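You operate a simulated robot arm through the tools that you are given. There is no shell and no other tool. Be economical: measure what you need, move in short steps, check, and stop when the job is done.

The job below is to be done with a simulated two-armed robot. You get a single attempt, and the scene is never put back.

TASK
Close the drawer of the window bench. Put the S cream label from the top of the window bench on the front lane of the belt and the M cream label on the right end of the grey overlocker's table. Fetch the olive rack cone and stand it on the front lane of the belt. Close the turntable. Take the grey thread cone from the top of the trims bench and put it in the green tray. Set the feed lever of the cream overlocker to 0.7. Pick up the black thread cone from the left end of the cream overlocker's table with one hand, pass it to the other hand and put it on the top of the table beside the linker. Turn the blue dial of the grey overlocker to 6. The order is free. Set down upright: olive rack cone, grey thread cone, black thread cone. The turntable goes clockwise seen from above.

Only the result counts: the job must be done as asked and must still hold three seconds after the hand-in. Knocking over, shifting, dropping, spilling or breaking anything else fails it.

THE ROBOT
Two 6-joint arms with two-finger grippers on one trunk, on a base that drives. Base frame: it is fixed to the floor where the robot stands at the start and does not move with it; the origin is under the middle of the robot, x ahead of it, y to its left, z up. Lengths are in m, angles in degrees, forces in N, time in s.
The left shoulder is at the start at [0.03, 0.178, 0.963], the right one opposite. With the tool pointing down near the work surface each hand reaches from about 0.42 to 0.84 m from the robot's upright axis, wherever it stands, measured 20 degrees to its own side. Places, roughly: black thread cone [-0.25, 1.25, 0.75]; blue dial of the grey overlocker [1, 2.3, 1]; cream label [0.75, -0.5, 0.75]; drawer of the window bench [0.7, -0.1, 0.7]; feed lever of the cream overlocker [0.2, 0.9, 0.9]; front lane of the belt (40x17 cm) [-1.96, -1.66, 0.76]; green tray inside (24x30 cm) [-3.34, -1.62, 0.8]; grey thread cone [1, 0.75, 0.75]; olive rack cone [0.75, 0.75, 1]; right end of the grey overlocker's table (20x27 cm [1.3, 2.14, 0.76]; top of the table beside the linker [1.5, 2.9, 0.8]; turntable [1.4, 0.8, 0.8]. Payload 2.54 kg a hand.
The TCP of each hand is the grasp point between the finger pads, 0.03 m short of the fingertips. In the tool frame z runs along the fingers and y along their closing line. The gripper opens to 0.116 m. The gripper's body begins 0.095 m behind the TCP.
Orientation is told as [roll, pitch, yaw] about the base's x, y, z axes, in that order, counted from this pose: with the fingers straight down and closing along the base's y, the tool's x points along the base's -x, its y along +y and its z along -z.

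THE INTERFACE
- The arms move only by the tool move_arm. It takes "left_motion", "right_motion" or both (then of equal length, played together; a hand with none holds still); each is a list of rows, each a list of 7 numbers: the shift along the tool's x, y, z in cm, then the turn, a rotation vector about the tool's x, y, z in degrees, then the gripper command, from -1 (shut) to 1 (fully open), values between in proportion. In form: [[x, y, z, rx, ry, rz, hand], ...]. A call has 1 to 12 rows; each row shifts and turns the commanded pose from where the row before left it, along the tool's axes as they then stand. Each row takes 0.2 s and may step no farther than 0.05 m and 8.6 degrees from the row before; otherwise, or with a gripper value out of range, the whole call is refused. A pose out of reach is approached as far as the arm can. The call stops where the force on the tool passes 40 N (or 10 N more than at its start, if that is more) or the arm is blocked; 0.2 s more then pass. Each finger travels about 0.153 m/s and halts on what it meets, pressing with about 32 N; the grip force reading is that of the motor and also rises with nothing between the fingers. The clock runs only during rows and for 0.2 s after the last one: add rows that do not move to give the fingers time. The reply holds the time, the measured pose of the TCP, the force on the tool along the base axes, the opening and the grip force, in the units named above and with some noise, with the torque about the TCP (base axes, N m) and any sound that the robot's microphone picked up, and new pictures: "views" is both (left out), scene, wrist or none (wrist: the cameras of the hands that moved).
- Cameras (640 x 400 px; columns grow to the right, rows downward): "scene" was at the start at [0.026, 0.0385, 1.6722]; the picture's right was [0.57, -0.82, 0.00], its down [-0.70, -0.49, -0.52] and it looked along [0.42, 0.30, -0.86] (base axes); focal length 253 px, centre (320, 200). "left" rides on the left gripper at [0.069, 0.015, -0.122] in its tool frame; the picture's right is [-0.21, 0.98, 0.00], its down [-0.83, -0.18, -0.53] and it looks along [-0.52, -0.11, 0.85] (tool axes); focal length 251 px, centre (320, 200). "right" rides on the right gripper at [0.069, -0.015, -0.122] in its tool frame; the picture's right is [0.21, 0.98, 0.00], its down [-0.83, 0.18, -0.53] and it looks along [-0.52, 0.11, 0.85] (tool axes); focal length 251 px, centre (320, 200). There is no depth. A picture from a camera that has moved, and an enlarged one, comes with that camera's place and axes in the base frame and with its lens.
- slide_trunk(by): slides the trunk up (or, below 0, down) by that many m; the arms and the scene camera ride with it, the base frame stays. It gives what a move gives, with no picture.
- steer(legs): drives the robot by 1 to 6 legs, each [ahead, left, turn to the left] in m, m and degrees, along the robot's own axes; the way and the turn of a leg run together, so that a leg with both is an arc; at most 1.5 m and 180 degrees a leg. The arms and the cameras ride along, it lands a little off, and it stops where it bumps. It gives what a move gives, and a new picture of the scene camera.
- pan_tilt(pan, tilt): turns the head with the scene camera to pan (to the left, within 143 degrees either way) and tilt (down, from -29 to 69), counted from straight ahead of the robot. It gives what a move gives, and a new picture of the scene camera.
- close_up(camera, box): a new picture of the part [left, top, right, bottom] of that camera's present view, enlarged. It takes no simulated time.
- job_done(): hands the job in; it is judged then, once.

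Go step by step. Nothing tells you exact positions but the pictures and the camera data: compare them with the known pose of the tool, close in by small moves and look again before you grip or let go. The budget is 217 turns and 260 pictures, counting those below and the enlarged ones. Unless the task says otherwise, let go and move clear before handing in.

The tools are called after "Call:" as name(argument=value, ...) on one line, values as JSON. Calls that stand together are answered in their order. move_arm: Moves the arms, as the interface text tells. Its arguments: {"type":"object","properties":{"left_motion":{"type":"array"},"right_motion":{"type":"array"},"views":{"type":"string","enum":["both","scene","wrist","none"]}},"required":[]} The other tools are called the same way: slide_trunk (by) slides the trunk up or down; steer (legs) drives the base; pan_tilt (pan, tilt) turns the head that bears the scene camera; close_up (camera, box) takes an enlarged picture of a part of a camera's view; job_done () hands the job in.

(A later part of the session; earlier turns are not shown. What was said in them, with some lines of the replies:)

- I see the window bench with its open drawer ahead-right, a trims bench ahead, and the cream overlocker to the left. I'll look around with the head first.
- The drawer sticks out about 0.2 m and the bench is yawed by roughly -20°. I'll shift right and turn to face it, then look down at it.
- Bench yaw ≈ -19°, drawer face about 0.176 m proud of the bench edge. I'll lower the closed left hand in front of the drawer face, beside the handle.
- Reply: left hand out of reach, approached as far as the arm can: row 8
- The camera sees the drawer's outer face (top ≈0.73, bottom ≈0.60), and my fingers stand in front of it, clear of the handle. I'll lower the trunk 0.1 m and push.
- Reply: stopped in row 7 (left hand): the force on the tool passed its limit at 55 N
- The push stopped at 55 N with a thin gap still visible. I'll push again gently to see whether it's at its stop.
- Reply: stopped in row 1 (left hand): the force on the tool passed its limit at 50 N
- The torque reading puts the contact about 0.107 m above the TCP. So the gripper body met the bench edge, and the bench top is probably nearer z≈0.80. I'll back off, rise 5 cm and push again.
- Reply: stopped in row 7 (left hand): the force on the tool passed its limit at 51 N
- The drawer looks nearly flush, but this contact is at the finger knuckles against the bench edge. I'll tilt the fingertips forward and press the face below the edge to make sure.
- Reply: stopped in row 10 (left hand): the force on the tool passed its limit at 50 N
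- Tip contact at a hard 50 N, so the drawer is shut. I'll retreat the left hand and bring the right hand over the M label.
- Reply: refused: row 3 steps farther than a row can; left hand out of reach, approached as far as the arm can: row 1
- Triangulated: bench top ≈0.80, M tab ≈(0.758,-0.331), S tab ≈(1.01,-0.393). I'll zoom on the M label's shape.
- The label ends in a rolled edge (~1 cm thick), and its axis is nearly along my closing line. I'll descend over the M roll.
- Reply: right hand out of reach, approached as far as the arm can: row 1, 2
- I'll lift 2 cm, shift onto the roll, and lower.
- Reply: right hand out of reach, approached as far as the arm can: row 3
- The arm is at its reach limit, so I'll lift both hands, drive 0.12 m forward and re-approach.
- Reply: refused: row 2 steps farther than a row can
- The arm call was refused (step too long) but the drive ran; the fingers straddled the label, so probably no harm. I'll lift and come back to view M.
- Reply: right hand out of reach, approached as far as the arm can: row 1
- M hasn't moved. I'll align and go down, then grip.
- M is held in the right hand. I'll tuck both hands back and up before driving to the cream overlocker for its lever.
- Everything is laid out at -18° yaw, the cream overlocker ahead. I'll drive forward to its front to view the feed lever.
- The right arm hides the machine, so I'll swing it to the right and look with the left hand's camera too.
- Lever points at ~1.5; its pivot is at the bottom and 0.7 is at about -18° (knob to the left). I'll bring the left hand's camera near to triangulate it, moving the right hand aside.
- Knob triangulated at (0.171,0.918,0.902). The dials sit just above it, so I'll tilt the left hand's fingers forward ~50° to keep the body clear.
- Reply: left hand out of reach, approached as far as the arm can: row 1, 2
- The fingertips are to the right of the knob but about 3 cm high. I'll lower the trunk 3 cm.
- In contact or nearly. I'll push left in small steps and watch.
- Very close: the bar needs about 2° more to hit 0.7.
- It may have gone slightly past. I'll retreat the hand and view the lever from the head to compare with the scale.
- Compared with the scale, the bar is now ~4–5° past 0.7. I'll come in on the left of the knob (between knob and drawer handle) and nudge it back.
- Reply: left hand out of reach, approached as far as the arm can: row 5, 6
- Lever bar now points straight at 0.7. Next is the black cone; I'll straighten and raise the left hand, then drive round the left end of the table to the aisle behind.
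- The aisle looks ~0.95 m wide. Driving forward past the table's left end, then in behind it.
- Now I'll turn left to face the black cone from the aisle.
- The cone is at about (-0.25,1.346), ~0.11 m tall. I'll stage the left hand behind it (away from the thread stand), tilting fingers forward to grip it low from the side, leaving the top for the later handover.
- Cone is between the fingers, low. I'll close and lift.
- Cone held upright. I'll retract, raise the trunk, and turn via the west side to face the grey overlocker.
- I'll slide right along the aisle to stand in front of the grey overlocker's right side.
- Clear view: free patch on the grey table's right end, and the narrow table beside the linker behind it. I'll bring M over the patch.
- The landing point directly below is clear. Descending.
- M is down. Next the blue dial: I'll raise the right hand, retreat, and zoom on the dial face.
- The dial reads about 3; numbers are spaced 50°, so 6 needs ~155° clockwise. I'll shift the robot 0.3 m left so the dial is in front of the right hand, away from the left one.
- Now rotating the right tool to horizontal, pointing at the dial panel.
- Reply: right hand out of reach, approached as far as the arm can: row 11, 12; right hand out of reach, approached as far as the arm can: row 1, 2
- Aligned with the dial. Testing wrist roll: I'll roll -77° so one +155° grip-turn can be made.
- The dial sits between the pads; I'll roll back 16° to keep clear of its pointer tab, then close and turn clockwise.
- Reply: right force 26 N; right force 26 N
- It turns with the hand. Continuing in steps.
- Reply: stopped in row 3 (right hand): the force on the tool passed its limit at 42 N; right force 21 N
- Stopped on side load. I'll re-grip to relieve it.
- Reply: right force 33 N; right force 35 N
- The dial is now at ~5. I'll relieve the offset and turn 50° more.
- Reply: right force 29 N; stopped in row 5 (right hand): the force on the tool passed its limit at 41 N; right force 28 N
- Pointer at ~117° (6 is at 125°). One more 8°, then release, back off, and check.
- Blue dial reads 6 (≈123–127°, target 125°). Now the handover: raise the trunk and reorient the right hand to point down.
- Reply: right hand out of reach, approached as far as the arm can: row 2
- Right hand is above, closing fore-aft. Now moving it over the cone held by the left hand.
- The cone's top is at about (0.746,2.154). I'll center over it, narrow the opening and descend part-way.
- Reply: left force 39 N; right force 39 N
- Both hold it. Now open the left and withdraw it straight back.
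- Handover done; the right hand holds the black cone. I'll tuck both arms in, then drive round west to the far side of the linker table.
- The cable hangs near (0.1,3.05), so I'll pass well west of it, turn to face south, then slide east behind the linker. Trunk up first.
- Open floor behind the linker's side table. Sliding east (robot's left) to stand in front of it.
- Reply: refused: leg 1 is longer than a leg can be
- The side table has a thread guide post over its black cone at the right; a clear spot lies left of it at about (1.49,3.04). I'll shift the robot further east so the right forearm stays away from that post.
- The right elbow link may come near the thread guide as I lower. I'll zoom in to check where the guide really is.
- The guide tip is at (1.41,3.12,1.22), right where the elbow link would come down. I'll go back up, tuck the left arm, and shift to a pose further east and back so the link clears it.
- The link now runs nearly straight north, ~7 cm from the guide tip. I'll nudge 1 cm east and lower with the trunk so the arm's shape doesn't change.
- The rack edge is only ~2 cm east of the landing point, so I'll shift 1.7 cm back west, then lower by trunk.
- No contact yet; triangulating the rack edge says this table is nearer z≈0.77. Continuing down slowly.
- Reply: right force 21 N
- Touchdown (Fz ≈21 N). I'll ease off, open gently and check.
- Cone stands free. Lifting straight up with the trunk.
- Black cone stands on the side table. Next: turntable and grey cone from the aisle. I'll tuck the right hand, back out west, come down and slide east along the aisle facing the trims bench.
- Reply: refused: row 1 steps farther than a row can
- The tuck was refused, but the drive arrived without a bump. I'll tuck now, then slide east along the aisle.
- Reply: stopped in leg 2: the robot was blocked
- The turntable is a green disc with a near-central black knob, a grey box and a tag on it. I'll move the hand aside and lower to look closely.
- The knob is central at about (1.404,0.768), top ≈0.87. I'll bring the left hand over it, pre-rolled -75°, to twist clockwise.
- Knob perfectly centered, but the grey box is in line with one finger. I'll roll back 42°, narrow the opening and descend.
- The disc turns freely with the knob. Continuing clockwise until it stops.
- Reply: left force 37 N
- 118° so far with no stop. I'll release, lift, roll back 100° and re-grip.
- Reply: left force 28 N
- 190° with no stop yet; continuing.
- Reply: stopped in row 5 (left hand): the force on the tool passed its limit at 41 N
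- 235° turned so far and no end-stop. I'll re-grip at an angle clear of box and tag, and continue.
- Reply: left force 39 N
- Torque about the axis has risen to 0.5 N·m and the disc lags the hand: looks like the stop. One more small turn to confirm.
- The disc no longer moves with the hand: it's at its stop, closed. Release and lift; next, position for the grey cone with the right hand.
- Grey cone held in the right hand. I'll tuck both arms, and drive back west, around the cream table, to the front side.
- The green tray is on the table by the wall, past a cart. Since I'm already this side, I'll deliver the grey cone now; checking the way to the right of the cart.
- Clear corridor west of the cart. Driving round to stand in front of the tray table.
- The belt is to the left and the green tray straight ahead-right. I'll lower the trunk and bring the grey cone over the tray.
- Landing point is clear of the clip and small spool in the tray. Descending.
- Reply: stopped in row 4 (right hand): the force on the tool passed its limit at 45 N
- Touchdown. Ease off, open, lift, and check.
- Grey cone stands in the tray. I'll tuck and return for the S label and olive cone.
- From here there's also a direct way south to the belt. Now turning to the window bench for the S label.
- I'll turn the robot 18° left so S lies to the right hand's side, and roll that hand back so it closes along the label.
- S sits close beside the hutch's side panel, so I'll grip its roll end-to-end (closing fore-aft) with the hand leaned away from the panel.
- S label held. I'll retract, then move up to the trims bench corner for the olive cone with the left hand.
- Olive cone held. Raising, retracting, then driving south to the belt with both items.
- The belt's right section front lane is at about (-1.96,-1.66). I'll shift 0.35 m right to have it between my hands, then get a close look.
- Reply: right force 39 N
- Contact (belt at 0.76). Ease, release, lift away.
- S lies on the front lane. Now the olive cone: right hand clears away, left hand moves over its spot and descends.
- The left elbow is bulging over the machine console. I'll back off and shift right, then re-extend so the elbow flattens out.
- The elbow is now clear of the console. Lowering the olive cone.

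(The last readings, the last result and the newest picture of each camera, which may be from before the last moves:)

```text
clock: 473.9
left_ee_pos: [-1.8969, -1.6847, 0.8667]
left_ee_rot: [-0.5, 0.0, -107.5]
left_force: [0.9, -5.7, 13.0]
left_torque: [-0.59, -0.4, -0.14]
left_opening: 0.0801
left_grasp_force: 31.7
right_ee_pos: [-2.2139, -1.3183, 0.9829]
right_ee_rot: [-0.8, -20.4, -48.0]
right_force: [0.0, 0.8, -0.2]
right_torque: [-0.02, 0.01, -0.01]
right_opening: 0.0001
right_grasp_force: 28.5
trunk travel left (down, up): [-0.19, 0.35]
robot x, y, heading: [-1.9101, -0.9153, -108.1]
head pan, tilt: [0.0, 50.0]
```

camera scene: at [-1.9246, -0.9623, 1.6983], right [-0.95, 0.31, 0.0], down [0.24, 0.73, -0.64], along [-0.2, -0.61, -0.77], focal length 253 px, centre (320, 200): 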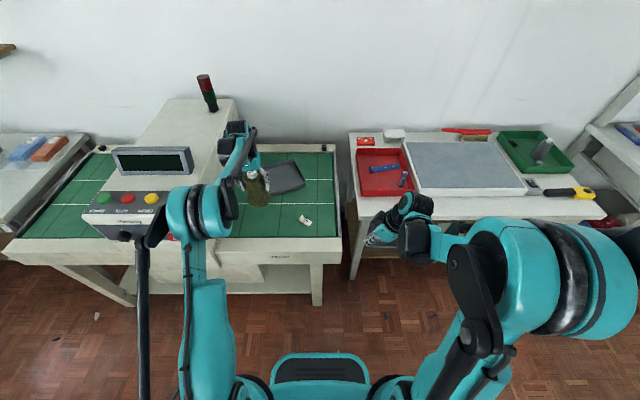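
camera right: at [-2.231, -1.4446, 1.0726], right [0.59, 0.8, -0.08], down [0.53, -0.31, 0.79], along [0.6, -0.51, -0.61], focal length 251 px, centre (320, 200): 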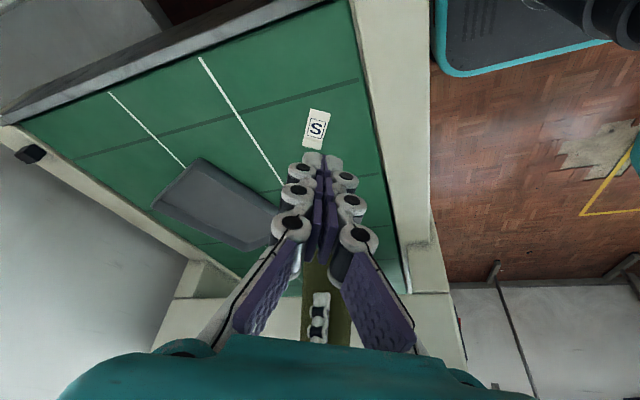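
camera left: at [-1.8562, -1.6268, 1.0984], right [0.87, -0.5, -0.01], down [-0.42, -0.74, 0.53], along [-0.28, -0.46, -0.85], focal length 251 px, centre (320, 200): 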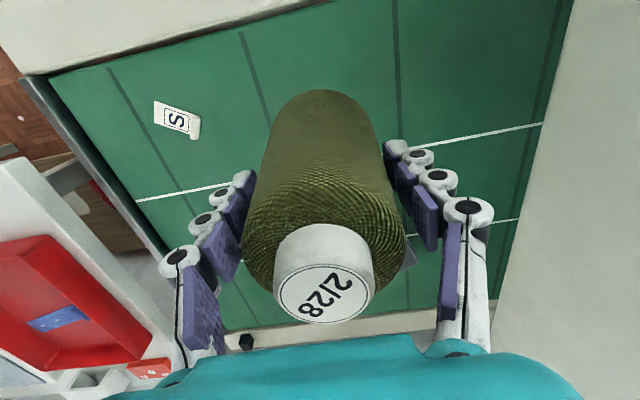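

Call:
move_arm(left_motion=[[0, 0, 0, 0, 0, 0, 0.45], [0, 0, 0, 0, 0, 0, 0.6], [0, 0, 0, 0, 0, 0, 0.9], [0, 0, 0, 0, 0, 0, 0.9], [0, 0, -3, 0, 0, 0, 0.9], [0, 0, -4.5, 0, 0, 0, 0.9], [0, 0, -4.5, 0, 0, 0, 0.9], [0, 0, -4.5, 0, 0, 0, 0.9]], views="both")

```text
clock: 475.6
left_ee_pos: [-1.8955, -1.6857, 1.0315]
left_ee_rot: [-0.5, 0.1, -107.6]
left_force: [-0.7, 0.7, -0.1]
left_torque: [-0.01, 0.01, -0.02]
left_opening: 0.1104
left_grasp_force: 0.2
right_ee_pos: [-2.2152, -1.3186, 0.9834]
right_ee_rot: [-0.7, -20.4, -48.0]
right_force: [0.8, -0.2, -0.1]
right_torque: [-0.04, 0.04, 0.02]
right_opening: 0.0
right_grasp_force: 28.7
trunk travel left (down, up): [-0.19, 0.35]
robot x, y, heading: [-1.9107, -0.9164, -108.0]
head pan, tilt: [0.0, 50.0]
camera scene: at [-1.925, -0.9587, 1.6984], right [-0.95, 0.31, 0.0], down [0.24, 0.73, -0.64], along [-0.2, -0.61, -0.77], focal length 253 px, centre (320, 200)
camera left: at [-1.8577, -1.6247, 1.1537], right [0.87, -0.5, -0.01], down [-0.42, -0.73, 0.53], along [-0.27, -0.46, -0.85], focal length 251 px, centre (320, 200)
```

scene: 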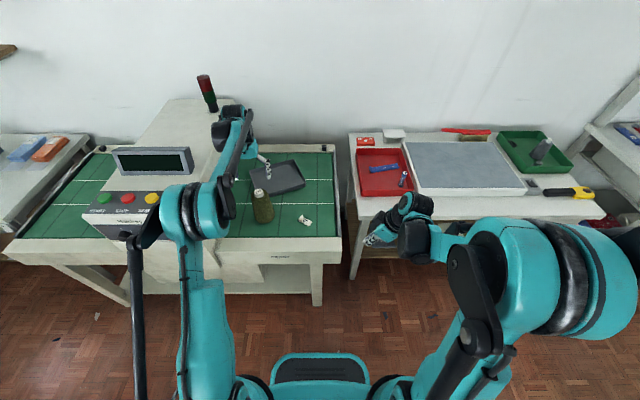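
left: 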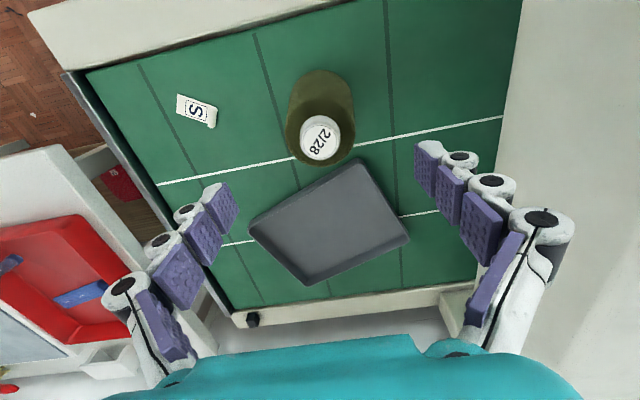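

All placements look right: the olive cone stands upright on the front lane next to the S label, and both hands are clear. Handing in.

Call:
job_done()

```text
The job is handed in.
```

The job is handed in. I did every step, but I did not re-check the room as a whole at the end.

- **Window bench:** The drawer is pushed in to its stop.
- **Labels:** S lies on the belt's front lane. M lies on the right end of the grey overlocker's table.
- **Cones:** All three were upright when I released them. Olive is on the front lane, grey is in the green tray, and black is on the table beside the linker. The black cone was picked up with the left hand and passed to the right.
- **Turntable:** I turned it clockwise until it stopped.
- **Settings:** The feed lever lines up with 0.7. The blue dial reads 6 by eye, and two views of it differed by about 10°.

On leaving the linker I drove off before tucking in the right hand. It passed near the thread guide above that table. No bump was reported, but I did not go back to look.
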